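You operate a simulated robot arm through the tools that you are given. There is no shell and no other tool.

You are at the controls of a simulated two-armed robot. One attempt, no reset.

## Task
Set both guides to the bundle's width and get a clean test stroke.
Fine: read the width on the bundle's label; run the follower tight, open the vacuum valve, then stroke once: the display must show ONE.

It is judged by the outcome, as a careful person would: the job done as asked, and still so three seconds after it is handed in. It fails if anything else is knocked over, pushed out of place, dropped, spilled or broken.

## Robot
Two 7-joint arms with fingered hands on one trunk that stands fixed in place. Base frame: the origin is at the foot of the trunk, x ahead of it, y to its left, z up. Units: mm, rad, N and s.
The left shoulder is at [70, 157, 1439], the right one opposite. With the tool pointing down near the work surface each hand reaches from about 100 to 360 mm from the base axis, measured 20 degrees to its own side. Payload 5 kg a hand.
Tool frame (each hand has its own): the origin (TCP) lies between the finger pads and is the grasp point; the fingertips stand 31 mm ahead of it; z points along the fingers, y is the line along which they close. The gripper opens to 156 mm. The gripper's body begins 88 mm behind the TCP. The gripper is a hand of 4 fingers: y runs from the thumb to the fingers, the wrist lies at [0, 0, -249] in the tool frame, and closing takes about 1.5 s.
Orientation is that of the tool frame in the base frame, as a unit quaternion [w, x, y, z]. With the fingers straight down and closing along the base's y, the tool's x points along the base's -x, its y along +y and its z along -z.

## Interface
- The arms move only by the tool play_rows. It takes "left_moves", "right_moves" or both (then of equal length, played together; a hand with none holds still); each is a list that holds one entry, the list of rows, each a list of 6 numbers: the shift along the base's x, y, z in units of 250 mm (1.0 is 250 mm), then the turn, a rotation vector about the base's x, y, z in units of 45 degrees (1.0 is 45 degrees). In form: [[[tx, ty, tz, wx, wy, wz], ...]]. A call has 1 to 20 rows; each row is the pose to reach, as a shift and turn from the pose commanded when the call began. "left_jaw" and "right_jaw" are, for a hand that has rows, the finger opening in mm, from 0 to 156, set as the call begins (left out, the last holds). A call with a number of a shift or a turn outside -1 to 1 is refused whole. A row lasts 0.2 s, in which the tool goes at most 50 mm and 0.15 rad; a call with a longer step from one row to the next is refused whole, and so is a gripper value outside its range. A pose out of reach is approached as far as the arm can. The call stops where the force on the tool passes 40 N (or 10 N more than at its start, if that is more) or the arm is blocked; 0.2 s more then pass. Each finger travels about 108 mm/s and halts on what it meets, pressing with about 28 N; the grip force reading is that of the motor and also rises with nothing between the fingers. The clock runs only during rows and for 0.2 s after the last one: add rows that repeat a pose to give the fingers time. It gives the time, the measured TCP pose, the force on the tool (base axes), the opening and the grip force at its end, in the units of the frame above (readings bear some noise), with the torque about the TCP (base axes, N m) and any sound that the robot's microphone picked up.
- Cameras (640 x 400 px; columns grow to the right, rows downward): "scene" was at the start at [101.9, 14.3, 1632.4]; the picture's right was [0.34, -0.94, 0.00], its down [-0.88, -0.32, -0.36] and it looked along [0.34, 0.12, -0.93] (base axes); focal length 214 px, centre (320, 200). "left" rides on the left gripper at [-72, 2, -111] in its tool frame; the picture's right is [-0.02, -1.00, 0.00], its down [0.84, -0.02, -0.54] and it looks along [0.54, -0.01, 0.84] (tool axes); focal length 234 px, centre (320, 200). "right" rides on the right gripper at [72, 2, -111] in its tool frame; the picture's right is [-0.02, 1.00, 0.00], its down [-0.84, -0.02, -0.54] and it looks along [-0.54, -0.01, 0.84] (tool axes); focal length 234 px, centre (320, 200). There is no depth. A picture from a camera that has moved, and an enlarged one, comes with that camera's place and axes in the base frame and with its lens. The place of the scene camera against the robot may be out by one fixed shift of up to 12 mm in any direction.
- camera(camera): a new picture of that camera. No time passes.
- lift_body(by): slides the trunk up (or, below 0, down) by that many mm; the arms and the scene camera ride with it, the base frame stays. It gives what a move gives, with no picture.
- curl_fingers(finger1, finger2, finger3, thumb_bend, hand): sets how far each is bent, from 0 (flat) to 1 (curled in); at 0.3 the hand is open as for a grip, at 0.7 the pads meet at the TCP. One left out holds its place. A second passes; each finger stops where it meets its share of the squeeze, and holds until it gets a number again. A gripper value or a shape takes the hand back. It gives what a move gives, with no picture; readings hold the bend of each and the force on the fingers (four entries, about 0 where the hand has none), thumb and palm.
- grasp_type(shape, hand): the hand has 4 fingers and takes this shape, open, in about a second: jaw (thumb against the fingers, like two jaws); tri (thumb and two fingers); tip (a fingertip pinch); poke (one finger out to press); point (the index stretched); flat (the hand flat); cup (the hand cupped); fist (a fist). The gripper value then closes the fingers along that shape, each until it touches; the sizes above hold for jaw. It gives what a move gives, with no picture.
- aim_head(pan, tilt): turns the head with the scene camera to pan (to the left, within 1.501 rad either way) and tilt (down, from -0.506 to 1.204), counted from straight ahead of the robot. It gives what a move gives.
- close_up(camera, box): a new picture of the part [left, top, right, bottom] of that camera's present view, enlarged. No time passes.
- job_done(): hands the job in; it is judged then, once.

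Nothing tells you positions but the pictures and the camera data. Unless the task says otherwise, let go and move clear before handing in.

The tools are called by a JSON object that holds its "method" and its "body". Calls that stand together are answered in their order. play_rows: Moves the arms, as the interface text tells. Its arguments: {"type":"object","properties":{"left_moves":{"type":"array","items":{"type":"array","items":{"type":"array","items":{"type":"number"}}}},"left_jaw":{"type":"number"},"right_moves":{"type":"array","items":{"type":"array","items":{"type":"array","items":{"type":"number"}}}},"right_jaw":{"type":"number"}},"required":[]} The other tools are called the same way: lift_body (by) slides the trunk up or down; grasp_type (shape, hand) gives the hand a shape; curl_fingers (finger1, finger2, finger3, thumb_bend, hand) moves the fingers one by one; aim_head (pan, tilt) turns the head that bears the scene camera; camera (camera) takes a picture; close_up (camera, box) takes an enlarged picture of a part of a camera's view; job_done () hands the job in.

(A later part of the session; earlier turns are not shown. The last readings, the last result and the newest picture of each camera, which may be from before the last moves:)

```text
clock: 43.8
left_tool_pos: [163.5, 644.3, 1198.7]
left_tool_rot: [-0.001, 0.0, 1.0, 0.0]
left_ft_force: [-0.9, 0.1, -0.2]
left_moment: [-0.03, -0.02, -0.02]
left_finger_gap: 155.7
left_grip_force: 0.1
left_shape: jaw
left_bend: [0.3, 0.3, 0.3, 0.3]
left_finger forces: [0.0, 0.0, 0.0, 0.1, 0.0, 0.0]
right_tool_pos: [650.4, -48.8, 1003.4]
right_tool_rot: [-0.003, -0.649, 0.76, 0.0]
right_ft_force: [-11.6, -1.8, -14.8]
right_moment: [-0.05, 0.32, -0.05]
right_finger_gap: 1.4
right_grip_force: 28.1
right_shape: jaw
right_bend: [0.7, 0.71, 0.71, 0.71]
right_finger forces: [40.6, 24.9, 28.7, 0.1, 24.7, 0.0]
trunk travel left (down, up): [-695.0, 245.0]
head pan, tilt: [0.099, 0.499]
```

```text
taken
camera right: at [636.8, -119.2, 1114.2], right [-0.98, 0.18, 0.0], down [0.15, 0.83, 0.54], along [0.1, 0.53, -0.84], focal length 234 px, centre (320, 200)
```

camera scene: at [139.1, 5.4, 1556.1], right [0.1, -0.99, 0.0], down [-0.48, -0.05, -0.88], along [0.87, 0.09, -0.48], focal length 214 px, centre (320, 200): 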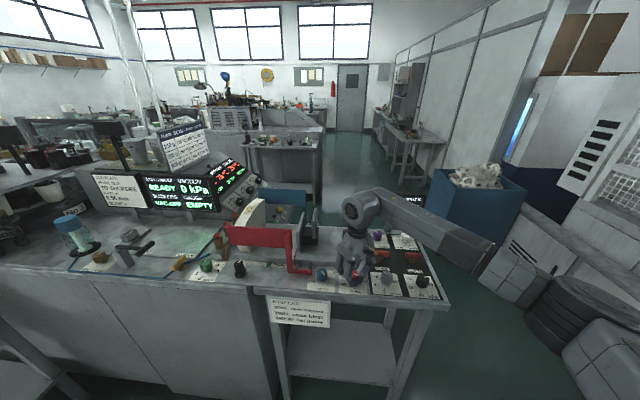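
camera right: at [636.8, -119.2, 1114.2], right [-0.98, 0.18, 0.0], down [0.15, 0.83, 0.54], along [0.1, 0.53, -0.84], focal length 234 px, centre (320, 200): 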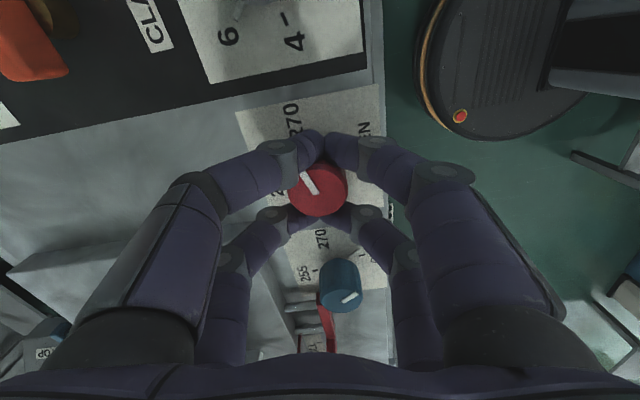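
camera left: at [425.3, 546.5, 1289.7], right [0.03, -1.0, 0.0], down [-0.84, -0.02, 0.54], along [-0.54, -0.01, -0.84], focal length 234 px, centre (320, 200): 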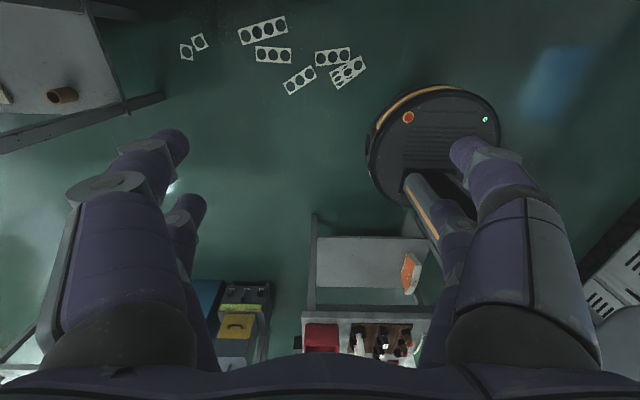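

Pointer should now be just past 270. I release, lift 40 mm, unwind the wrist and look before the second bite.

{"method": "play_rows", "body": {"right_moves": [[[0, 0, 0, 0, 0, 0], [0, 0, 0, 0, 0, 0], [0, 0, 0, 0, 0, 0], [0, 0, 0.08, 0, 0, 0], [0, 0, 0.18, 0, 0, 0], [0, 0, 0.18, 0, 0, 0]]], "right_jaw": 70}}

{"method": "close_up", "body": {"camera": "right", "box": [200, 60, 440, 310]}}

{"method": "camera", "body": {"camera": "right"}}

```text
clock: 45.2
left_tool_pos: [162.8, 644.1, 1199.5]
left_tool_rot: [0.0, -0.001, 1.0, 0.0]
left_ft_force: [0.4, -1.0, -0.3]
left_moment: [0.02, 0.02, 0.01]
left_finger_gap: 156.1
left_grip_force: 0.1
left_shape: jaw
left_bend: [0.3, 0.3, 0.3, 0.3]
left_finger forces: [0.0, 0.0, 0.0, 0.0, 0.1, 0.1]
right_tool_pos: [651.3, -47.6, 1049.0]
right_tool_rot: [-0.002, -0.649, 0.761, 0.001]
right_ft_force: [0.1, 1.0, 0.5]
right_moment: [0.0, 0.01, 0.02]
right_finger_gap: 69.7
right_grip_force: 0.0
right_shape: jaw
right_bend: [0.73, 0.73, 0.73, 0.7]
right_finger forces: [0.0, 0.1, 0.0, 0.0, 0.1, 0.0]
trunk travel left (down, up): [-695.0, 245.0]
head pan, tilt: [0.099, 0.499]
```

```text
1.60 times, centred on (320, 185) of right
camera zoom: at [637.6, -118.1, 1159.4], right [-0.98, 0.18, 0.0], down [0.15, 0.83, 0.54], along [0.1, 0.53, -0.84], focal length 375 px, centre (320, 224)
```

zoom: 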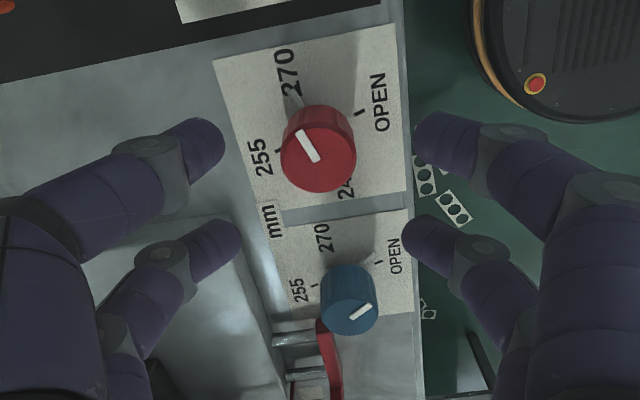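

```text
taken
camera right: at [637.6, -118.1, 1159.4], right [-0.98, 0.18, 0.0], down [0.15, 0.83, 0.54], along [0.1, 0.53, -0.84], focal length 234 px, centre (320, 200)
```

right: 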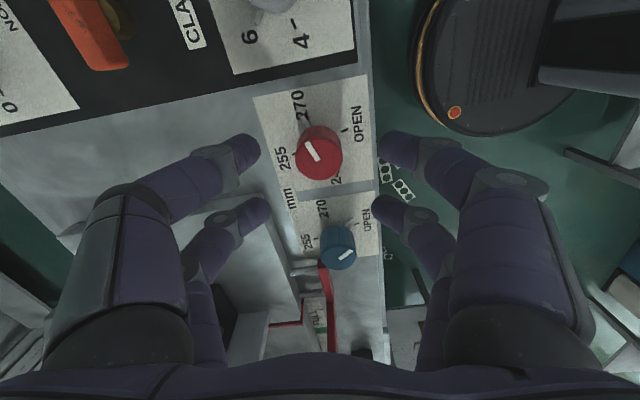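

The red pointer is now just past 270, as planned. I unwind the wrist for the second bite.

{"method": "play_rows", "body": {"right_moves": [[[0, 0, 0, 0, 0, -0.178], [0, 0, 0, 0, 0, -0.356], [0, 0, 0, 0, 0, -0.533], [0, 0, 0, 0, 0, -0.711], [0, 0, 0, 0, 0, -0.889], [0, 0, 0, 0, 0, -0.911], [0, 0, 0, 0, 0, -0.911]]]}}

{"method": "play_rows", "body": {"right_moves": [[[0, 0, 0, 0, 0, -0.178], [0, 0, 0, 0, 0, -0.356], [0, 0, 0, 0, 0, -0.533], [0, 0, 0, 0, 0, -0.711], [0, 0, 0, 0, 0, -0.889], [0, 0, 0, 0, 0, -0.889]]]}}

{"method": "camera", "body": {"camera": "right"}}

{"method": "close_up", "body": {"camera": "right", "box": [240, 80, 400, 205]}}

{"method": "close_up", "body": {"camera": "scene", "box": [130, 150, 350, 290]}}

```text
clock: 46.8
left_tool_pos: [163.6, 645.8, 1198.3]
left_tool_rot: [0.0, -0.001, 1.0, 0.0]
left_ft_force: [0.4, -0.7, 0.4]
left_moment: [0.02, 0.02, 0.0]
left_finger_gap: 155.9
left_grip_force: 0.1
left_shape: jaw
left_bend: [0.3, 0.3, 0.3, 0.3]
left_finger forces: [0.0, 0.0, 0.1, 0.0, 0.0, 0.0]
right_tool_pos: [651.2, -48.3, 1047.9]
right_tool_rot: [-0.001, -0.341, 0.94, 0.0]
right_ft_force: [0.0, 0.1, 0.2]
right_moment: [-0.01, -0.01, 0.0]
right_finger_gap: 69.4
right_grip_force: 0.1
right_shape: jaw
right_bend: [0.73, 0.73, 0.73, 0.7]
right_finger forces: [0.0, 0.1, 0.1, 0.1, 0.0, 0.0]
trunk travel left (down, up): [-695.0, 245.0]
head pan, tilt: [0.099, 0.499]
```

```text
clock: 48.2
left_tool_pos: [162.3, 645.6, 1198.1]
left_tool_rot: [0.001, 0.0, 1.0, 0.0]
left_ft_force: [-0.1, 0.5, -0.2]
left_moment: [0.0, 0.02, -0.02]
left_finger_gap: 155.9
left_grip_force: 0.0
left_shape: jaw
left_bend: [0.3, 0.3, 0.3, 0.3]
left_finger forces: [0.0, 0.0, 0.1, 0.0, 0.0, 0.1]
right_tool_pos: [651.4, -47.8, 1048.0]
right_tool_rot: [-0.001, 0.002, 1.0, 0.001]
right_ft_force: [0.1, -1.0, 0.8]
right_moment: [-0.01, 0.0, 0.02]
right_finger_gap: 69.3
right_grip_force: 0.0
right_shape: jaw
right_bend: [0.73, 0.73, 0.73, 0.7]
right_finger forces: [0.0, 0.0, 0.1, 0.1, 0.0, 0.0]
trunk travel left (down, up): [-695.0, 245.0]
head pan, tilt: [0.099, 0.499]
```

```text
taken
camera right: at [577.5, -45.8, 1159.7], right [0.03, 1.0, 0.0], down [0.84, -0.02, 0.54], along [0.54, -0.01, -0.84], focal length 234 px, centre (320, 200)
```

right: 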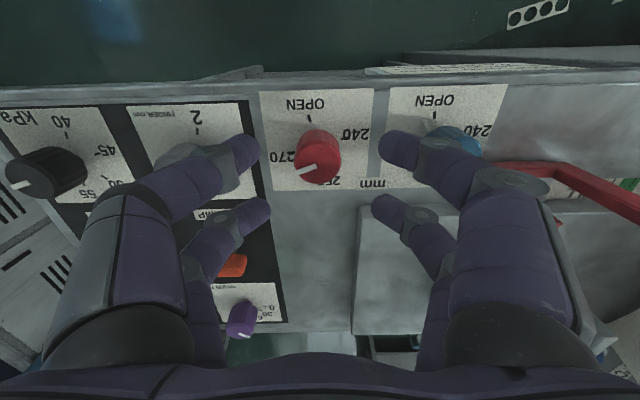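

```text
3.20 times, centred on (320, 142) of right
camera zoom: at [577.5, -45.8, 1159.7], right [0.03, 1.0, 0.0], down [0.84, -0.02, 0.54], along [0.54, -0.01, -0.84], focal length 749 px, centre (320, 384)
```

zoom: 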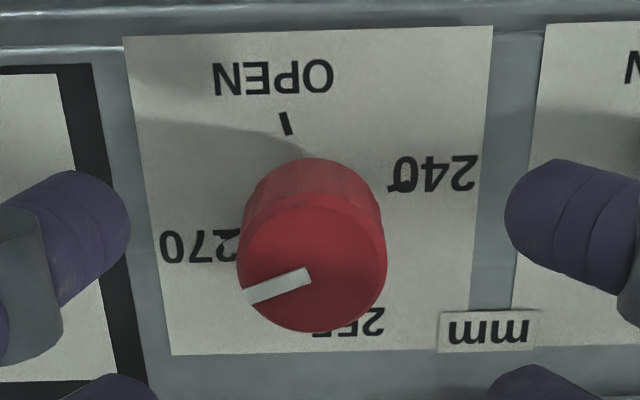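

```text
2.86 times, centred on (240, 220) of scene
camera zoom: at [139.7, 4.6, 1556.1], right [0.1, -0.99, 0.0], down [-0.48, -0.05, -0.88], along [0.87, 0.09, -0.48], focal length 613 px, centre (549, 143)
```

zoom: 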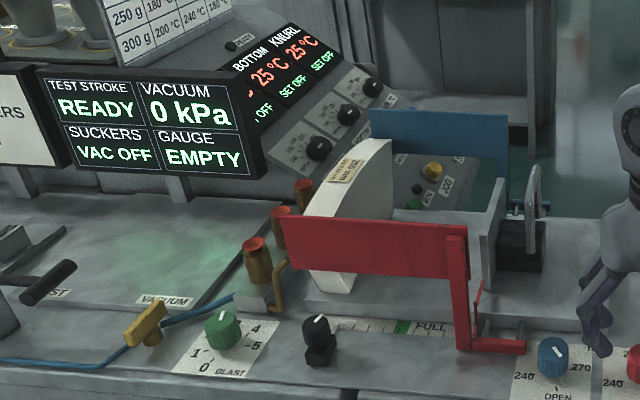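

The red mark sits at about 270 +4 mm-scale. I descend again, grip and turn the rest towards 255.

{"method": "play_rows", "body": {"right_moves": [[[-0.005, 0, -0.06, 0, 0, 0], [-0.005, 0, -0.12, 0, 0, 0], [-0.005, 0, -0.16, 0, 0, 0], [-0.005, 0, -0.18, 0, 0, 0], [-0.005, 0, -0.18, 0, 0, 0]]]}}

{"method": "play_rows", "body": {"right_moves": [[[0, 0, 0, 0, 0, 0], [0, 0, 0, 0, 0, 0], [0, 0, 0, 0, 0, 0], [0, 0, 0, 0, 0, 0], [0, 0, 0, 0, 0, 0], [0, 0, 0, 0, 0, 0]]], "right_jaw": 0}}

```text
clock: 49.4
left_tool_pos: [162.8, 645.9, 1199.2]
left_tool_rot: [0.0, -0.001, 1.0, 0.0]
left_ft_force: [0.7, 1.1, -0.3]
left_moment: [0.0, 0.0, 0.01]
left_finger_gap: 156.0
left_grip_force: 0.1
left_shape: jaw
left_bend: [0.3, 0.3, 0.3, 0.3]
left_finger forces: [0.0, 0.0, 0.0, 0.1, 0.0, 0.0]
right_tool_pos: [649.7, -47.7, 1003.3]
right_tool_rot: [-0.001, 0.002, 1.0, 0.0]
right_ft_force: [0.9, -0.8, 0.5]
right_moment: [0.02, -0.02, 0.01]
right_finger_gap: 69.5
right_grip_force: 0.1
right_shape: jaw
right_bend: [0.73, 0.73, 0.73, 0.7]
right_finger forces: [0.0, 0.1, 0.0, 0.0, 0.0, 0.0]
trunk travel left (down, up): [-695.0, 245.0]
head pan, tilt: [0.099, 0.499]
```

```text
clock: 50.8
left_tool_pos: [163.7, 644.1, 1197.9]
left_tool_rot: [0.0, -0.001, 1.0, 0.001]
left_ft_force: [0.7, -0.6, -0.2]
left_moment: [0.01, 0.04, 0.0]
left_finger_gap: 156.1
left_grip_force: 0.0
left_shape: jaw
left_bend: [0.3, 0.3, 0.3, 0.3]
left_finger forces: [0.0, 0.0, 0.1, 0.0, 0.0, 0.0]
right_tool_pos: [650.5, -47.7, 1002.6]
right_tool_rot: [-0.002, 0.001, 1.0, 0.001]
right_ft_force: [3.6, -0.1, -4.1]
right_moment: [0.01, -0.01, 0.04]
right_finger_gap: 2.1
right_grip_force: 27.7
right_shape: jaw
right_bend: [0.7, 0.71, 0.72, 0.71]
right_finger forces: [0.1, 22.4, 21.4, 0.1, 0.1, 0.0]
trunk travel left (down, up): [-695.0, 245.0]
head pan, tilt: [0.099, 0.499]
```

{"method": "play_rows", "body": {"right_moves": [[[0.004, 0, 0, 0, 0, 0], [0.004, 0, 0, 0, 0, 0.178], [0.004, 0, 0, 0, 0, 0.356], [0.002, 0, 0, 0, 0, 0.533], [0.0, 0, 0, 0, 0, 0.711], [0.0, 0, 0, 0, 0, 0.889], [0.0, 0, 0, 0, 0, 0.911], [0.0, 0, 0, 0, 0, 0.911]]]}}

{"method": "play_rows", "body": {"right_moves": [[[0, 0, 0, 0, 0, 0.178], [0, 0, 0, 0, 0, 0.356], [0, 0, 0, 0, 0, 0.533], [0, 0, 0, 0, 0, 0.711], [0, 0, 0, 0, 0, 0.889], [0, 0, 0, 0, 0, 0.933], [0, 0, 0, 0, 0, 0.933]]]}}

{"method": "close_up", "body": {"camera": "right", "box": [200, 60, 440, 310]}}

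```text
clock: 52.6
left_tool_pos: [163.1, 644.3, 1197.6]
left_tool_rot: [0.0, 0.0, 1.0, 0.0]
left_ft_force: [0.5, 1.0, 0.5]
left_moment: [0.01, -0.01, 0.02]
left_finger_gap: 155.7
left_grip_force: 0.1
left_shape: jaw
left_bend: [0.3, 0.3, 0.3, 0.3]
left_finger forces: [0.0, 0.1, 0.1, 0.1, 0.0, 0.0]
right_tool_pos: [650.4, -48.0, 1001.9]
right_tool_rot: [-0.002, -0.35, 0.937, 0.0]
right_ft_force: [-2.9, -3.2, -9.7]
right_moment: [-0.13, 0.13, -0.02]
right_finger_gap: 1.6
right_grip_force: 27.3
right_shape: jaw
right_bend: [0.7, 0.71, 0.72, 0.71]
right_finger forces: [40.8, 21.4, 23.1, 0.0, 0.0, 0.0]
trunk travel left (down, up): [-695.0, 245.0]
head pan, tilt: [0.099, 0.499]
```

```text
clock: 54.2
left_tool_pos: [164.1, 642.6, 1198.7]
left_tool_rot: [0.0, 0.0, 1.0, 0.001]
left_ft_force: [-1.0, 0.3, -0.3]
left_moment: [0.02, 0.0, 0.0]
left_finger_gap: 155.9
left_grip_force: 0.0
left_shape: jaw
left_bend: [0.3, 0.3, 0.3, 0.3]
left_finger forces: [0.1, 0.0, 0.1, 0.0, 0.1, 0.1]
right_tool_pos: [650.0, -50.1, 1003.6]
right_tool_rot: [-0.002, -0.662, 0.749, 0.0]
right_ft_force: [-5.7, -10.5, -10.7]
right_moment: [-0.37, 0.16, -0.04]
right_finger_gap: 1.0
right_grip_force: 28.4
right_shape: jaw
right_bend: [0.7, 0.71, 0.72, 0.71]
right_finger forces: [48.5, 22.1, 22.5, 0.0, 0.0, 0.0]
trunk travel left (down, up): [-695.0, 245.0]
head pan, tilt: [0.099, 0.499]
```

```text
1.60 times, centred on (320, 185) of right
camera zoom: at [638.6, -120.7, 1113.9], right [-0.99, 0.15, 0.0], down [0.13, 0.83, 0.54], along [0.08, 0.54, -0.84], focal length 375 px, centre (320, 224)
```

zoom: 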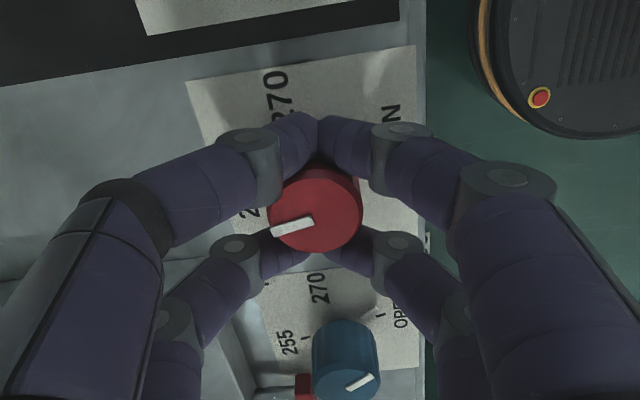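

The red mark now points toward 255. I release and lift to check the alignment.

{"method": "play_rows", "body": {"right_moves": [[[0, 0, 0, 0, 0, 0], [0, 0, 0, 0, 0, 0], [0, 0, 0, 0, 0, 0], [0, 0, 0.1, 0, 0, 0], [0, 0, 0.2, 0, 0, 0], [0, 0, 0.3, 0, 0, 0], [0, 0, 0.3, 0, 0, 0]]], "right_jaw": 70}}

{"method": "close_up", "body": {"camera": "right", "box": [240, 80, 400, 205]}}

{"method": "camera", "body": {"camera": "right"}}

```text
clock: 55.8
left_tool_pos: [162.9, 646.3, 1199.3]
left_tool_rot: [0.0, -0.001, 1.0, -0.001]
left_ft_force: [-0.1, -0.8, 0.2]
left_moment: [0.01, 0.02, 0.01]
left_finger_gap: 155.9
left_grip_force: 0.1
left_shape: jaw
left_bend: [0.3, 0.3, 0.3, 0.3]
left_finger forces: [0.1, 0.0, 0.0, 0.0, 0.0, 0.1]
right_tool_pos: [650.8, -48.1, 1078.4]
right_tool_rot: [-0.001, -0.661, 0.75, 0.001]
right_ft_force: [0.4, -0.8, -0.3]
right_moment: [-0.01, 0.03, 0.02]
right_finger_gap: 69.3
right_grip_force: 0.0
right_shape: jaw
right_bend: [0.73, 0.73, 0.73, 0.7]
right_finger forces: [0.0, 0.0, 0.0, 0.0, 0.1, 0.0]
trunk travel left (down, up): [-695.0, 245.0]
head pan, tilt: [0.099, 0.499]
```

```text
3.20 times, centred on (320, 142) of right
camera zoom: at [639.0, -118.7, 1189.4], right [-0.99, 0.15, 0.0], down [0.13, 0.83, 0.54], along [0.08, 0.54, -0.84], focal length 749 px, centre (320, 384)
```

zoom: 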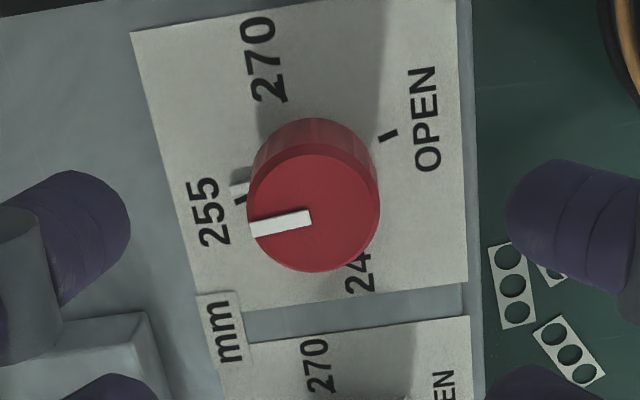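

```text
taken
camera right: at [639.0, -118.7, 1189.4], right [-0.99, 0.15, 0.0], down [0.13, 0.83, 0.54], along [0.08, 0.54, -0.84], focal length 234 px, centre (320, 200)
```

right: 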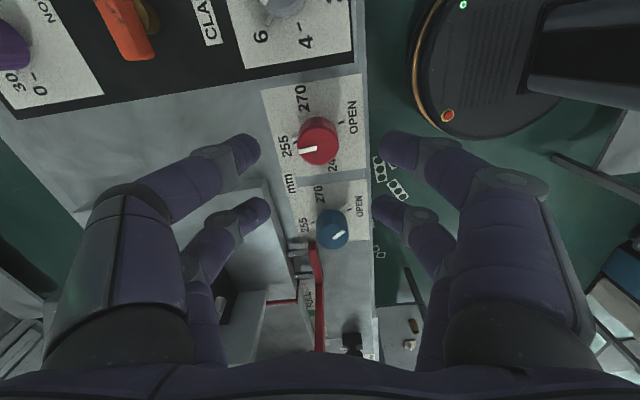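

The pointer is about 7° short of the 255 tick. I back the wrist off, re-grip and nudge +7°.

{"method": "play_rows", "body": {"right_moves": [[[-0.003, 0, -0.08, 0, 0, -0.178], [-0.003, 0, -0.16, 0, 0, -0.356], [-0.003, 0, -0.24, 0, 0, -0.44], [-0.003, 0, -0.3, 0, 0, -0.44], [-0.003, 0, -0.3, 0, 0, -0.44]]]}}

{"method": "play_rows", "body": {"right_moves": [[[0, 0, 0, 0, 0, 0], [0, 0, 0, 0, 0, 0], [0, 0, 0, 0, 0, 0], [0, 0, 0, 0, 0, 0], [0, 0, 0, 0, 0, 0], [0, 0, 0, 0, 0, 0]]], "right_jaw": 0}}

{"method": "play_rows", "body": {"right_moves": [[[0, 0, 0, 0, 0, 0.08], [0, 0, 0, 0, 0, 0.155], [0, 0, 0, 0, 0, 0.155]]]}}

{"method": "play_rows", "body": {"right_moves": [[[0, 0, 0, 0, 0, 0], [0, 0, 0, 0, 0, 0], [0, 0, 0, 0, 0, 0], [0, 0, 0.1, 0, 0, 0], [0, 0, 0.2, 0, 0, 0], [0, 0, 0.3, 0, 0, 0], [0, 0, 0.3, 0, 0, 0]]], "right_jaw": 70}}

{"method": "close_up", "body": {"camera": "right", "box": [240, 80, 400, 205]}}

```text
clock: 57.0
left_tool_pos: [162.7, 645.0, 1199.2]
left_tool_rot: [0.0, -0.002, 1.0, 0.0]
left_ft_force: [-0.4, 0.3, 0.4]
left_moment: [0.01, -0.05, 0.0]
left_finger_gap: 155.9
left_grip_force: 0.2
left_shape: jaw
left_bend: [0.3, 0.3, 0.3, 0.3]
left_finger forces: [0.0, 0.0, 0.0, 0.0, 0.0, 0.0]
right_tool_pos: [649.3, -47.4, 1003.2]
right_tool_rot: [-0.002, -0.523, 0.852, 0.001]
right_ft_force: [0.4, 0.0, -0.2]
right_moment: [0.03, 0.02, 0.04]
right_finger_gap: 69.4
right_grip_force: 0.0
right_shape: jaw
right_bend: [0.73, 0.73, 0.73, 0.7]
right_finger forces: [0.0, 0.1, 0.0, 0.1, 0.0, 0.1]
trunk travel left (down, up): [-695.0, 245.0]
head pan, tilt: [0.099, 0.499]
```

```text
clock: 58.4
left_tool_pos: [164.2, 644.9, 1197.8]
left_tool_rot: [0.0, -0.001, 1.0, -0.001]
left_ft_force: [0.4, -0.3, 0.6]
left_moment: [-0.01, -0.01, 0.0]
left_finger_gap: 155.9
left_grip_force: 0.0
left_shape: jaw
left_bend: [0.3, 0.3, 0.3, 0.3]
left_finger forces: [0.0, 0.0, 0.0, 0.0, 0.0, 0.0]
right_tool_pos: [649.4, -48.7, 1004.0]
right_tool_rot: [-0.003, -0.523, 0.852, 0.001]
right_ft_force: [-3.5, 1.2, -9.5]
right_moment: [0.08, 0.15, -0.01]
right_finger_gap: 3.8
right_grip_force: 27.8
right_shape: jaw
right_bend: [0.7, 0.7, 0.71, 0.71]
right_finger forces: [32.3, 25.5, 27.9, 0.1, 21.6, 0.0]
trunk travel left (down, up): [-695.0, 245.0]
head pan, tilt: [0.099, 0.499]
```

```text
clock: 59.2
left_tool_pos: [163.4, 644.4, 1198.3]
left_tool_rot: [0.0, -0.001, 1.0, 0.0]
left_ft_force: [0.5, -1.0, -0.5]
left_moment: [0.0, -0.04, -0.01]
left_finger_gap: 155.8
left_grip_force: 0.0
left_shape: jaw
left_bend: [0.3, 0.3, 0.3, 0.3]
left_finger forces: [0.1, 0.0, 0.0, 0.0, 0.1, 0.1]
right_tool_pos: [648.8, -47.3, 1002.4]
right_tool_rot: [-0.001, -0.574, 0.819, 0.0]
right_ft_force: [-6.2, -0.1, -11.3]
right_moment: [0.01, 0.21, 0.01]
right_finger_gap: 3.5
right_grip_force: 28.0
right_shape: jaw
right_bend: [0.7, 0.7, 0.71, 0.71]
right_finger forces: [33.6, 25.6, 27.4, 0.0, 21.4, 0.0]
trunk travel left (down, up): [-695.0, 245.0]
head pan, tilt: [0.099, 0.499]
```

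```text
clock: 60.8
left_tool_pos: [164.3, 645.2, 1198.9]
left_tool_rot: [0.0, -0.001, 1.0, 0.0]
left_ft_force: [0.3, 1.3, -0.3]
left_moment: [-0.02, -0.02, 0.02]
left_finger_gap: 155.8
left_grip_force: 0.1
left_shape: jaw
left_bend: [0.3, 0.3, 0.3, 0.3]
left_finger forces: [0.0, 0.1, 0.0, 0.0, 0.1, 0.0]
right_tool_pos: [648.9, -48.3, 1076.8]
right_tool_rot: [-0.001, -0.573, 0.819, 0.0]
right_ft_force: [-0.1, 0.2, -0.4]
right_moment: [0.0, 0.0, 0.02]
right_finger_gap: 69.6
right_grip_force: 0.1
right_shape: jaw
right_bend: [0.73, 0.73, 0.73, 0.7]
right_finger forces: [0.1, 0.1, 0.1, 0.1, 0.0, 0.0]
trunk travel left (down, up): [-695.0, 245.0]
head pan, tilt: [0.099, 0.499]
```

```text
3.20 times, centred on (320, 142) of right
camera zoom: at [622.2, -114.7, 1189.1], right [-0.93, 0.36, 0.0], down [0.31, 0.78, 0.54], along [0.2, 0.51, -0.84], focal length 749 px, centre (320, 384)
```

zoom: 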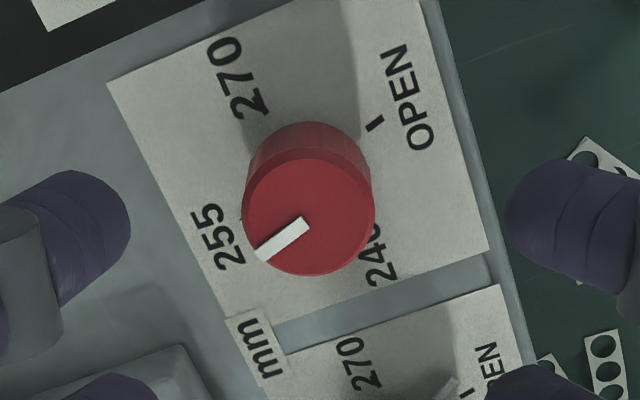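

I rotate the wrist a bit to see the pointer against the tick.

{"method": "play_rows", "body": {"right_moves": [[[0, 0, 0, 0, 0, 0.178], [0, -0.05, 0, 0, 0, 0.3], [0.1, -0.1, 0.04, 0, 0, 0.42], [0.1, -0.1, 0.08, 0, 0, 0.42]]]}}

{"method": "close_up", "body": {"camera": "right", "box": [240, 80, 400, 205]}}

{"method": "camera", "body": {"camera": "right"}}

```text
clock: 61.8
left_tool_pos: [162.6, 644.8, 1197.6]
left_tool_rot: [0.0, -0.001, 1.0, 0.0]
left_ft_force: [0.7, 0.1, -0.4]
left_moment: [-0.03, -0.03, 0.01]
left_finger_gap: 156.2
left_grip_force: 0.0
left_shape: jaw
left_bend: [0.3, 0.3, 0.3, 0.3]
left_finger forces: [0.0, 0.0, 0.0, 0.0, 0.1, 0.1]
right_tool_pos: [674.5, -71.8, 1100.1]
right_tool_rot: [-0.002, -0.702, 0.712, 0.0]
right_ft_force: [-0.6, 0.0, -0.7]
right_moment: [0.0, 0.01, 0.01]
right_finger_gap: 69.7
right_grip_force: 0.1
right_shape: jaw
right_bend: [0.73, 0.73, 0.73, 0.7]
right_finger forces: [0.0, 0.1, 0.0, 0.1, 0.0, 0.1]
trunk travel left (down, up): [-695.0, 245.0]
head pan, tilt: [0.099, 0.499]
```

```text
3.20 times, centred on (320, 142) of right
camera zoom: at [670.2, -143.6, 1210.3], right [-1.0, 0.04, 0.0], down [0.03, 0.84, 0.54], along [0.02, 0.54, -0.84], focal length 749 px, centre (320, 384)
```

zoom: 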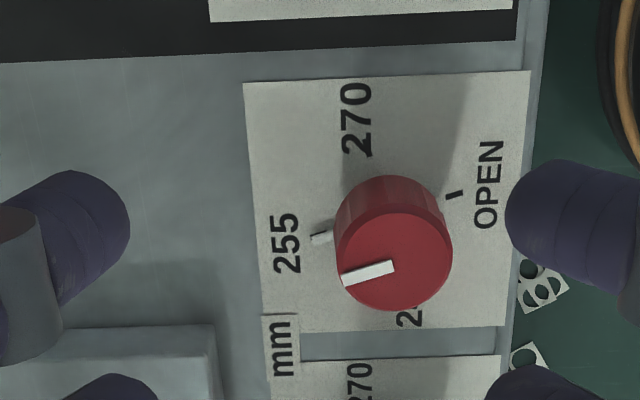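

```text
taken
camera right: at [670.2, -143.6, 1210.3], right [-1.0, 0.04, 0.0], down [0.03, 0.84, 0.54], along [0.02, 0.54, -0.84], focal length 234 px, centre (320, 200)
```

right: 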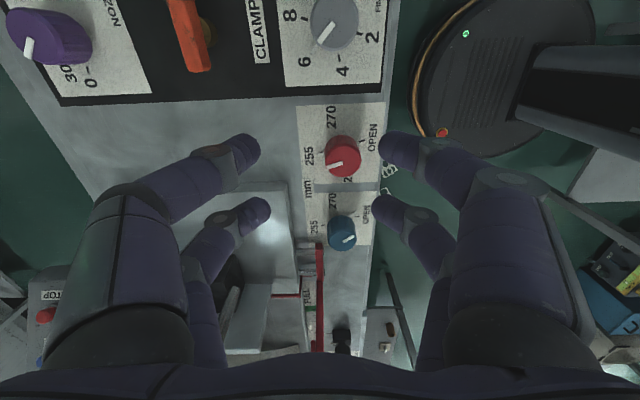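

{"method": "close_up", "body": {"camera": "right", "box": [302, 125, 372, 170]}}

{"method": "close_up", "body": {"camera": "scene", "box": [180, 190, 350, 290]}}

```text
8.89 times, centred on (337, 148) of right
camera zoom: at [670.2, -143.6, 1210.3], right [-1.0, 0.04, 0.0], down [0.03, 0.84, 0.54], along [0.02, 0.54, -0.84], focal length 2082 px, centre (169, 667)
```

zoom: 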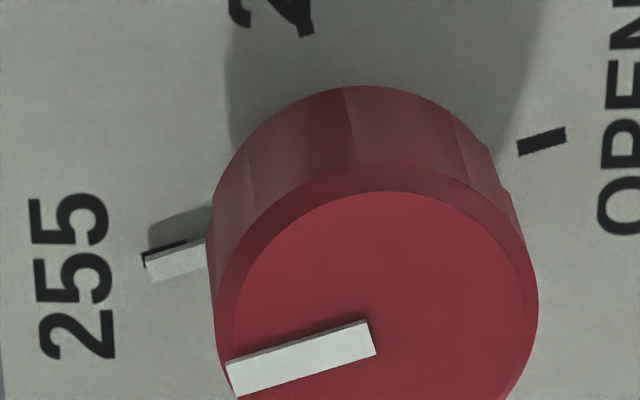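

```text
3.76 times, centred on (265, 240) of scene
camera zoom: at [139.1, 5.1, 1556.1], right [0.1, -0.99, 0.0], down [-0.48, -0.05, -0.88], along [0.87, 0.09, -0.48], focal length 807 px, centre (527, 49)
```

zoom: 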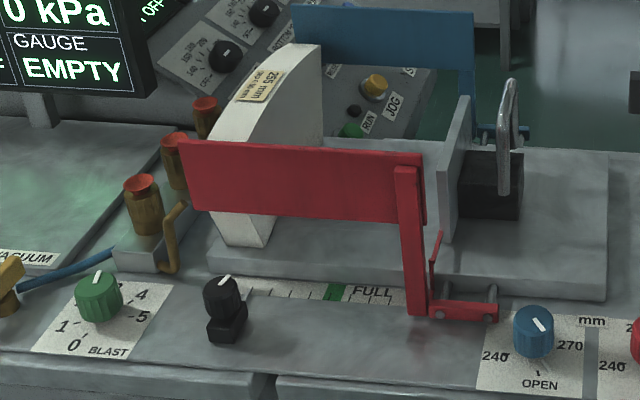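

The red pointer sits on the 255 tick, and the red guide has moved in. Now the blue knob, near (650, 43): I unwind and move above it.

{"method": "play_rows", "body": {"right_moves": [[[0, 0.08, 0.04, 0, 0, -0.178], [-0.04, 0.2, 0.04, 0, 0, -0.356], [-0.08, 0.32, 0.04, 0, 0, -0.533], [-0.098, 0.44, 0.0, 0, 0, -0.711], [-0.098, 0.459, 0.0, 0, 0, -0.889], [-0.098, 0.459, 0.0, 0, 0, -1.0], [-0.098, 0.459, 0, 0, 0, -1.0]]]}}

{"method": "play_rows", "body": {"right_moves": [[[0, 0, 0, 0, 0, -0.178], [0, 0, 0, 0, 0, -0.356], [0, 0, 0, 0, 0, -0.533], [0, 0, 0, 0, 0, -0.711], [0, 0, 0, 0, 0, -0.889], [0, 0, 0, 0, 0, -0.98], [0, 0, 0, 0, 0, -0.98]]]}}

{"method": "camera", "body": {"camera": "right"}}

{"method": "close_up", "body": {"camera": "right", "box": [240, 60, 400, 185]}}

```text
clock: 63.4
left_tool_pos: [162.3, 645.7, 1197.2]
left_tool_rot: [0.0, 0.0, 1.0, 0.0]
left_ft_force: [-0.6, 0.4, -1.0]
left_moment: [-0.02, 0.0, 0.01]
left_finger_gap: 155.8
left_grip_force: 0.0
left_shape: jaw
left_bend: [0.3, 0.3, 0.3, 0.3]
left_finger forces: [0.1, 0.0, 0.1, 0.1, 0.0, 0.0]
right_tool_pos: [650.0, 42.3, 1098.7]
right_tool_rot: [-0.002, -0.374, 0.927, 0.001]
right_ft_force: [-0.2, 1.1, -0.2]
right_moment: [-0.01, 0.0, 0.01]
right_finger_gap: 69.6
right_grip_force: 0.0
right_shape: jaw
right_bend: [0.73, 0.73, 0.73, 0.7]
right_finger forces: [0.1, 0.0, 0.0, 0.0, 0.1, 0.0]
trunk travel left (down, up): [-695.0, 245.0]
head pan, tilt: [0.099, 0.499]
```

```text
clock: 65.0
left_tool_pos: [162.1, 644.8, 1199.4]
left_tool_rot: [0.0, -0.001, 1.0, 0.0]
left_ft_force: [-0.9, 0.0, -0.6]
left_moment: [0.04, 0.01, 0.01]
left_finger_gap: 155.9
left_grip_force: 0.1
left_shape: jaw
left_bend: [0.3, 0.3, 0.3, 0.3]
left_finger forces: [0.0, 0.0, 0.1, 0.0, 0.0, 0.0]
right_tool_pos: [649.9, 41.8, 1098.7]
right_tool_rot: [-0.001, 0.002, 1.0, 0.001]
right_ft_force: [-0.4, -0.1, 1.2]
right_moment: [0.01, 0.02, 0.02]
right_finger_gap: 69.5
right_grip_force: 0.1
right_shape: jaw
right_bend: [0.73, 0.73, 0.73, 0.7]
right_finger forces: [0.0, 0.1, 0.0, 0.0, 0.0, 0.0]
trunk travel left (down, up): [-695.0, 245.0]
head pan, tilt: [0.099, 0.499]
```

```text
taken
camera right: at [576.5, 43.9, 1209.7], right [0.03, 1.0, 0.0], down [0.84, -0.02, 0.54], along [0.54, -0.01, -0.84], focal length 234 px, centre (320, 200)
```

right: 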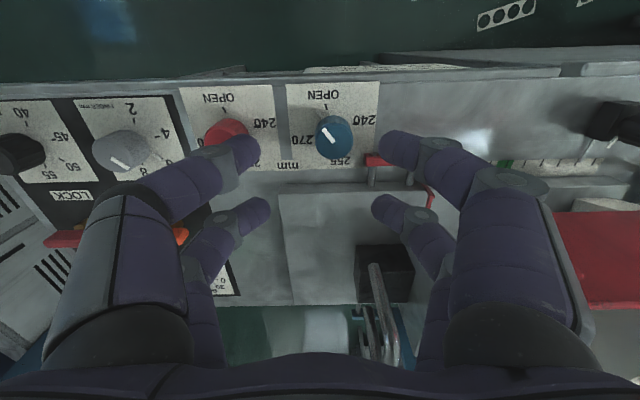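

```text
3.20 times, centred on (320, 122) of right
camera zoom: at [576.5, 43.9, 1209.7], right [0.03, 1.0, 0.0], down [0.84, -0.02, 0.54], along [0.54, -0.01, -0.84], focal length 749 px, centre (320, 448)
```

zoom: 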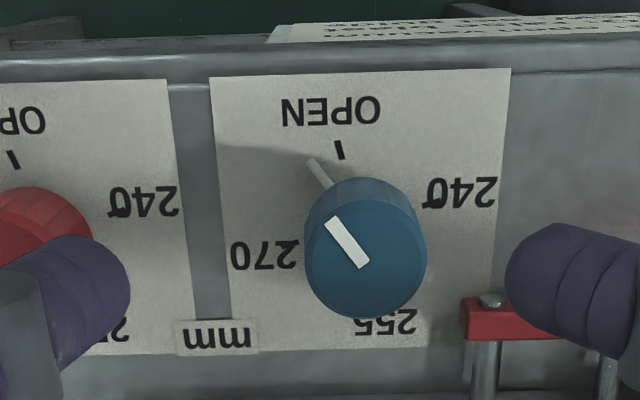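

The blue knob is at about (650, 56), but the red guide's foot now stands just beside it at (668+, 88+), so a four-finger turn would hit it. I'll pinch the blue knob with only the far finger pair, offset −24.5 mm in tool x, and rotate about the knob axis.

{"method": "play_rows", "body": {"right_moves": [[[-0.05, 0.03, 0, 0, 0, 0], [-0.098, 0.059, -0.05, 0, 0, 0], [-0.098, 0.059, -0.15, 0, 0, 0], [-0.098, 0.059, -0.2, 0, 0, 0], [-0.098, 0.059, -0.2, 0, 0, 0]]], "right_jaw": 60}}

{"method": "camera", "body": {"camera": "right"}}

{"method": "close_up", "body": {"camera": "scene", "box": [270, 220, 380, 290]}}

```text
clock: 66.2
left_tool_pos: [163.9, 645.3, 1198.8]
left_tool_rot: [0.0, -0.001, 1.0, 0.0]
left_ft_force: [-0.2, -0.4, -0.1]
left_moment: [0.02, 0.02, 0.06]
left_finger_gap: 156.0
left_grip_force: 0.0
left_shape: jaw
left_bend: [0.3, 0.3, 0.3, 0.3]
left_finger forces: [0.0, 0.1, 0.0, 0.0, 0.0, 0.0]
right_tool_pos: [625.5, 55.8, 1047.6]
right_tool_rot: [-0.002, 0.0, 1.0, 0.001]
right_ft_force: [0.0, 0.0, 0.5]
right_moment: [0.0, -0.03, 0.03]
right_finger_gap: 60.5
right_grip_force: 0.0
right_shape: jaw
right_bend: [0.73, 0.73, 0.73, 0.7]
right_finger forces: [0.0, 0.0, 0.1, 0.0, 0.1, 0.1]
trunk travel left (down, up): [-695.0, 245.0]
head pan, tilt: [0.099, 0.499]
```

```text
taken
camera right: at [551.7, 58.5, 1159.6], right [0.03, 1.0, 0.0], down [0.84, -0.02, 0.54], along [0.54, -0.01, -0.84], focal length 234 px, centre (320, 200)
```

right: 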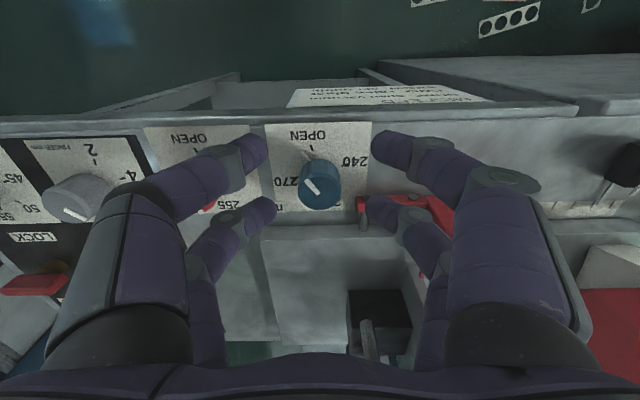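

```text
5.71 times, centred on (325, 255) of scene
camera zoom: at [139.5, 4.7, 1556.1], right [0.1, -0.99, 0.0], down [-0.48, -0.05, -0.88], along [0.87, 0.09, -0.48], focal length 1226 px, centre (291, -114)
```

zoom: 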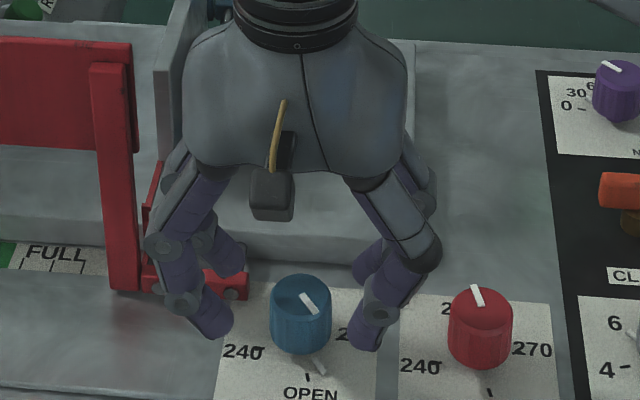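

The far-right fingertip will pass close to the red foot; I narrow the opening and check before descending.

{"method": "play_rows", "body": {"right_moves": [[[0, 0, 0, 0, 0, 0], [0, 0, -0.04, 0, 0, 0], [0, 0, -0.06, 0, 0, 0], [0, 0, -0.06, 0, 0, 0]]], "right_jaw": 46}}

{"method": "close_up", "body": {"camera": "right", "box": [220, 100, 440, 260]}}

{"method": "close_up", "body": {"camera": "scene", "box": [270, 220, 380, 290]}}

```text
clock: 67.2
left_tool_pos: [162.9, 645.3, 1199.4]
left_tool_rot: [-0.001, -0.001, 1.0, 0.0]
left_ft_force: [-0.9, -0.5, -1.1]
left_moment: [-0.01, 0.0, 0.01]
left_finger_gap: 156.0
left_grip_force: 0.1
left_shape: jaw
left_bend: [0.3, 0.3, 0.3, 0.3]
left_finger forces: [0.1, 0.0, 0.0, 0.0, 0.0, 0.0]
right_tool_pos: [624.8, 56.5, 1032.4]
right_tool_rot: [-0.001, 0.001, 1.0, 0.001]
right_ft_force: [-0.3, 1.0, -0.5]
right_moment: [-0.02, -0.02, 0.0]
right_finger_gap: 46.4
right_grip_force: 0.1
right_shape: jaw
right_bend: [0.73, 0.73, 0.73, 0.7]
right_finger forces: [0.0, 0.0, 0.0, 0.1, 0.0, 0.0]
trunk travel left (down, up): [-695.0, 245.0]
head pan, tilt: [0.099, 0.499]
```

```text
2.50 times, centred on (330, 180) of right
camera zoom: at [552.0, 58.5, 1144.7], right [0.03, 1.0, 0.0], down [0.84, -0.02, 0.54], along [0.54, -0.01, -0.84], focal length 585 px, centre (295, 250)
```

zoom: 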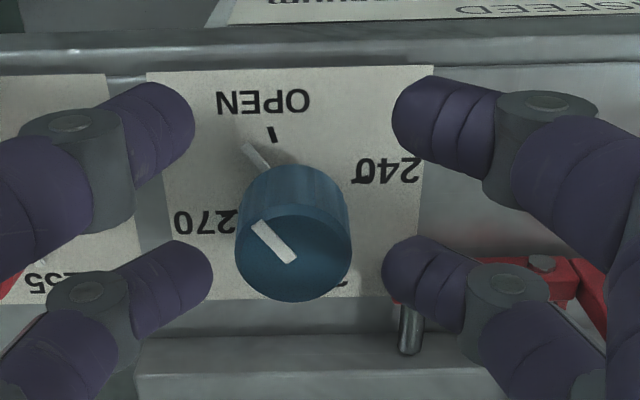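

```text
5.71 times, centred on (325, 255) of scene
camera zoom: at [139.5, 4.6, 1556.1], right [0.1, -0.99, 0.0], down [-0.48, -0.05, -0.88], along [0.87, 0.09, -0.48], focal length 1226 px, centre (291, -114)
```

zoom: 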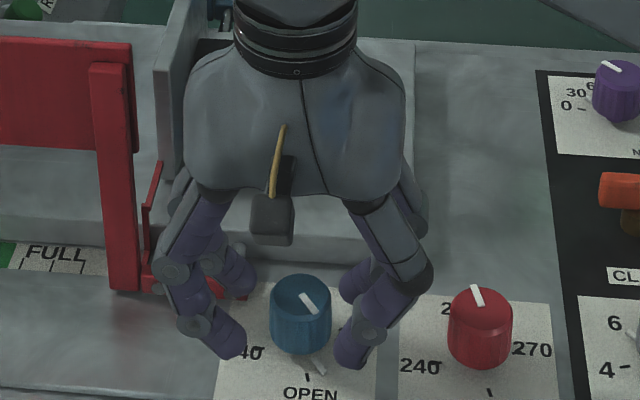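

Clearance to the foot looks like several mm. I descend slowly the remaining 29 mm.

{"method": "play_rows", "body": {"right_moves": [[[0.003, 0, -0.03, 0, 0, 0], [0.003, 0, -0.06, 0, 0, 0], [0.003, 0, -0.09, 0, 0, 0], [0.003, 0, -0.117, 0, 0, 0], [0.003, 0, -0.117, 0, 0, 0]]]}}

{"method": "close_up", "body": {"camera": "right", "box": [220, 100, 440, 260]}}

{"method": "close_up", "body": {"camera": "scene", "box": [270, 220, 380, 290]}}

```text
clock: 68.4
left_tool_pos: [162.3, 644.9, 1198.4]
left_tool_rot: [0.0, -0.002, 1.0, 0.0]
left_ft_force: [1.0, -0.2, 0.1]
left_moment: [0.0, 0.0, -0.01]
left_finger_gap: 155.7
left_grip_force: 0.1
left_shape: jaw
left_bend: [0.3, 0.3, 0.3, 0.3]
left_finger forces: [0.0, 0.0, 0.1, 0.1, 0.0, 0.0]
right_tool_pos: [626.2, 55.5, 1004.3]
right_tool_rot: [-0.001, 0.001, 1.0, 0.001]
right_ft_force: [0.1, 0.7, 0.5]
right_moment: [0.0, 0.02, -0.01]
right_finger_gap: 46.4
right_grip_force: 0.0
right_shape: jaw
right_bend: [0.73, 0.73, 0.73, 0.7]
right_finger forces: [0.0, 0.0, 0.1, 0.0, 0.1, 0.0]
trunk travel left (down, up): [-695.0, 245.0]
head pan, tilt: [0.099, 0.499]
```

```text
2.50 times, centred on (330, 180) of right
camera zoom: at [553.0, 58.6, 1115.0], right [0.03, 1.0, 0.0], down [0.84, -0.02, 0.54], along [0.54, -0.01, -0.84], focal length 585 px, centre (295, 250)
```

zoom: 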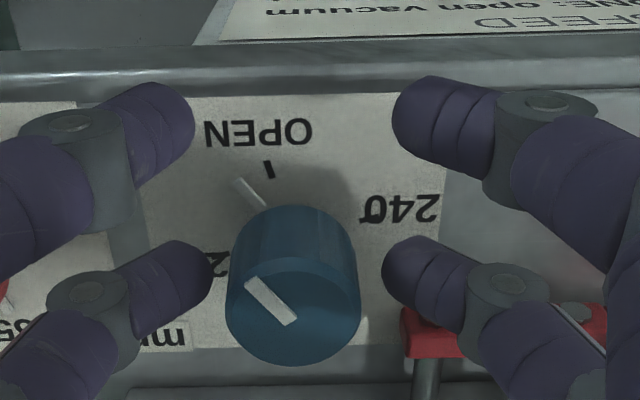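

```text
5.71 times, centred on (325, 255) of scene
camera zoom: at [139.6, 4.6, 1556.1], right [0.1, -0.99, 0.0], down [-0.48, -0.05, -0.88], along [0.87, 0.09, -0.48], focal length 1226 px, centre (291, -114)
```

zoom: 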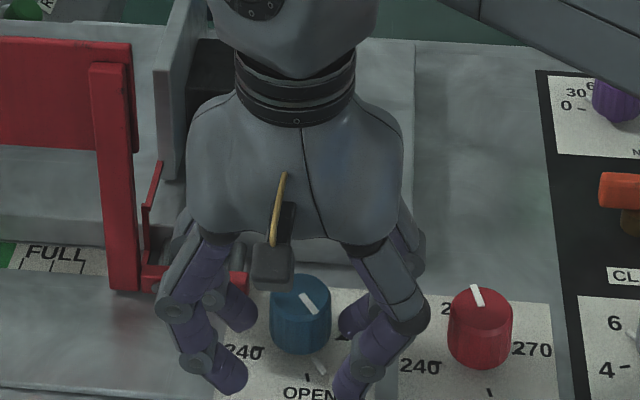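

The far pair is aligned with the knob's centre. Closing.

{"method": "play_rows", "body": {"right_moves": [[[0, 0, 0, 0, 0, 0], [0, 0, 0, 0, 0, 0], [0, 0, 0, 0, 0, 0], [0, 0, 0, 0, 0, 0], [0, 0, 0, 0, 0, 0]]], "right_jaw": 0}}

{"method": "close_up", "body": {"camera": "right", "box": [220, 100, 440, 260]}}

```text
clock: 69.6
left_tool_pos: [162.5, 644.4, 1199.3]
left_tool_rot: [0.001, -0.001, 1.0, 0.0]
left_ft_force: [-0.1, 1.0, 0.5]
left_moment: [0.01, -0.01, 0.01]
left_finger_gap: 156.2
left_grip_force: 0.2
left_shape: jaw
left_bend: [0.3, 0.3, 0.3, 0.3]
left_finger forces: [0.1, 0.0, 0.0, 0.0, 0.0, 0.0]
right_tool_pos: [625.0, 56.2, 1003.4]
right_tool_rot: [-0.001, 0.0, 1.0, 0.0]
right_ft_force: [-3.9, 0.1, -4.4]
right_moment: [0.0, 0.17, -0.01]
right_finger_gap: 0.9
right_grip_force: 27.7
right_shape: jaw
right_bend: [0.7, 0.73, 0.73, 0.7]
right_finger forces: [0.0, 23.4, 24.6, 0.1, 0.0, 0.0]
trunk travel left (down, up): [-695.0, 245.0]
head pan, tilt: [0.099, 0.499]
```

```text
2.50 times, centred on (330, 180) of right
camera zoom: at [552.8, 58.6, 1114.8], right [0.03, 1.0, 0.0], down [0.84, -0.02, 0.54], along [0.54, -0.01, -0.84], focal length 585 px, centre (295, 250)
```

zoom: 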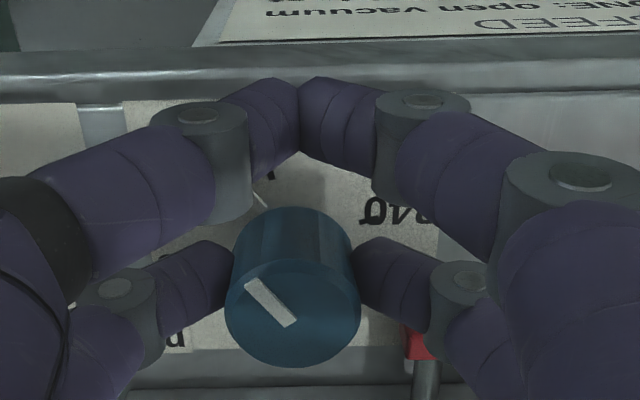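

Good grip on the blue knob with the far pair. I turn 40° about the knob's axis.

{"method": "play_rows", "body": {"right_moves": [[[0.001, -0.0139, 0, 0, 0, 0.178], [0.0039, -0.0276, 0, 0, 0, 0.356], [0.0086, -0.0407, 0, 0, 0, 0.533], [0.0152, -0.053, 0, 0, 0, 0.711], [0.0234, -0.0643, 0, 0, 0, 0.889], [0.0234, -0.0643, 0, 0, 0, 0.889]]]}}

{"method": "camera", "body": {"camera": "right"}}

```text
clock: 71.0
left_tool_pos: [162.7, 643.7, 1199.1]
left_tool_rot: [-0.001, -0.002, 1.0, 0.0]
left_ft_force: [-0.4, 0.4, -0.7]
left_moment: [0.01, 0.04, -0.02]
left_finger_gap: 155.8
left_grip_force: 0.0
left_shape: jaw
left_bend: [0.3, 0.3, 0.3, 0.3]
left_finger forces: [0.1, 0.0, 0.0, 0.1, 0.0, 0.0]
right_tool_pos: [632.4, 40.0, 1004.5]
right_tool_rot: [-0.002, -0.341, 0.94, 0.0]
right_ft_force: [-7.6, -4.6, -9.1]
right_moment: [-0.25, 0.32, 0.01]
right_finger_gap: 0.7
right_grip_force: 28.1
right_shape: jaw
right_bend: [0.7, 0.73, 0.73, 0.7]
right_finger forces: [0.0, 25.0, 24.6, 0.0, 0.0, 0.0]
trunk travel left (down, up): [-695.0, 245.0]
head pan, tilt: [0.099, 0.499]
```

```text
taken
camera right: at [574.1, -5.0, 1115.2], right [-0.62, 0.78, 0.0], down [0.66, 0.52, 0.54], along [0.42, 0.34, -0.84], focal length 234 px, centre (320, 200)
```

right: 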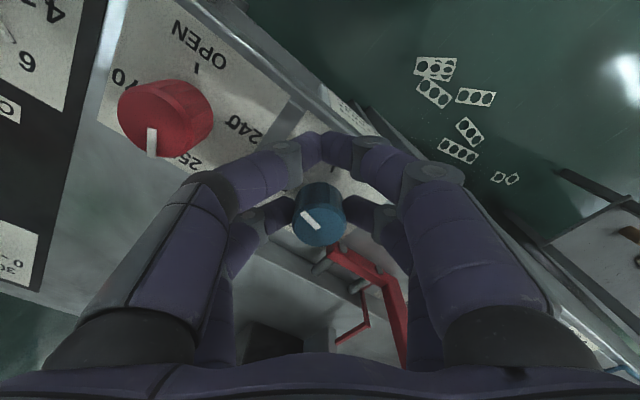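

Works smoothly. Next 40°.

{"method": "play_rows", "body": {"right_moves": [[[0.0097, -0.01, 0, 0, 0, 0.178], [0.0207, -0.0186, 0, 0, 0, 0.356], [0.0328, -0.0256, 0, 0, 0, 0.533], [0.0457, -0.0308, 0, 0, 0, 0.711], [0.0592, -0.0342, 0, 0, 0, 0.889], [0.0592, -0.0342, 0, 0, 0, 0.889]]]}}

{"method": "camera", "body": {"camera": "right"}}

```text
clock: 72.4
left_tool_pos: [163.4, 643.2, 1199.7]
left_tool_rot: [0.0, -0.002, 1.0, 0.001]
left_ft_force: [0.3, -0.1, 0.7]
left_moment: [0.0, -0.05, 0.01]
left_finger_gap: 155.9
left_grip_force: 0.0
left_shape: jaw
left_bend: [0.3, 0.3, 0.3, 0.3]
left_finger forces: [0.1, 0.1, 0.1, 0.1, 0.1, 0.0]
right_tool_pos: [646.4, 30.8, 1004.1]
right_tool_rot: [-0.001, -0.643, 0.766, 0.0]
right_ft_force: [-5.1, -11.0, -9.6]
right_moment: [-0.44, 0.16, 0.09]
right_finger_gap: 0.9
right_grip_force: 27.9
right_shape: jaw
right_bend: [0.7, 0.73, 0.73, 0.7]
right_finger forces: [0.0, 27.6, 24.3, 0.0, 0.0, 0.1]
trunk travel left (down, up): [-695.0, 245.0]
head pan, tilt: [0.099, 0.499]
```

```text
taken
camera right: at [631.5, -40.2, 1115.2], right [-0.98, 0.2, 0.0], down [0.17, 0.82, 0.54], along [0.11, 0.53, -0.84], focal length 234 px, centre (320, 200)
```

right: 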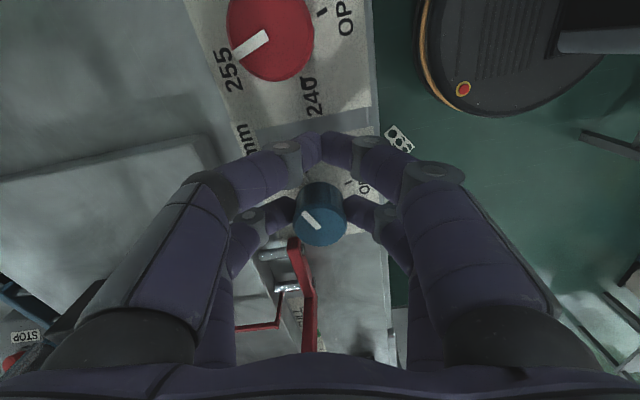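

Blue is now about at 270. I release slightly (the slab edge is near), lift and return to yaw 0 for the second bite.

{"method": "play_rows", "body": {"right_moves": [[[0, 0, 0, 0, 0, 0], [0, 0, 0, 0, 0, 0], [0, 0, 0, 0, 0, 0], [0, 0, 0.08, 0, 0, 0], [0, 0, 0.16, 0, 0, 0], [0, 0, 0.24, 0, 0, 0], [0, 0, 0.24, 0, 0, 0]]], "right_jaw": 43}}

{"method": "camera", "body": {"camera": "right"}}

{"method": "close_up", "body": {"camera": "right", "box": [220, 80, 420, 240]}}

```text
clock: 74.0
left_tool_pos: [163.2, 645.5, 1198.1]
left_tool_rot: [0.0, 0.0, 1.0, 0.0]
left_ft_force: [-0.1, -0.1, -0.1]
left_moment: [-0.04, -0.01, 0.01]
left_finger_gap: 156.0
left_grip_force: 0.0
left_shape: jaw
left_bend: [0.3, 0.3, 0.3, 0.3]
left_finger forces: [0.0, 0.1, 0.1, 0.0, 0.0, 0.1]
right_tool_pos: [647.3, 31.3, 1064.6]
right_tool_rot: [-0.002, -0.643, 0.766, 0.001]
right_ft_force: [1.0, 0.2, -0.3]
right_moment: [-0.03, 0.02, 0.0]
right_finger_gap: 42.5
right_grip_force: 0.0
right_shape: jaw
right_bend: [0.73, 0.73, 0.73, 0.7]
right_finger forces: [0.1, 0.1, 0.0, 0.0, 0.0, 0.0]
trunk travel left (down, up): [-695.0, 245.0]
head pan, tilt: [0.099, 0.499]
```

```text
taken
camera right: at [631.3, -38.6, 1175.4], right [-0.98, 0.2, 0.0], down [0.17, 0.82, 0.54], along [0.11, 0.53, -0.84], focal length 234 px, centre (320, 200)
```

right: 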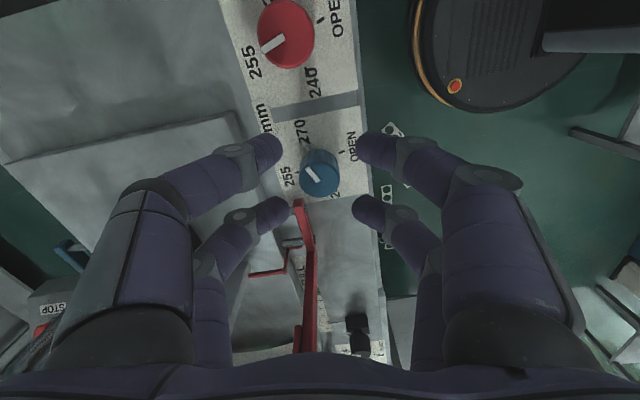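

```text
2.50 times, centred on (320, 160) of right
camera zoom: at [631.3, -38.6, 1175.4], right [-0.98, 0.2, 0.0], down [0.17, 0.82, 0.54], along [0.11, 0.53, -0.84], focal length 585 px, centre (320, 300)
```

zoom: 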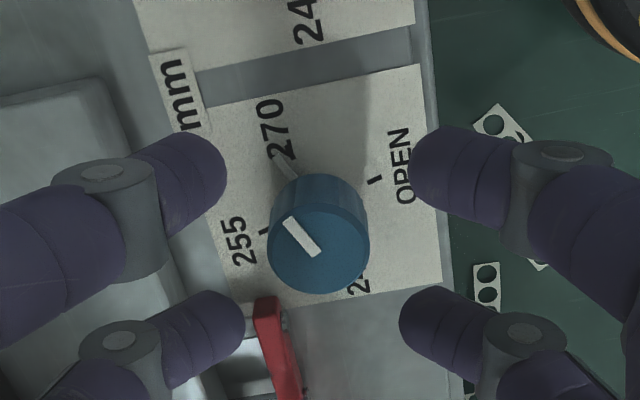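

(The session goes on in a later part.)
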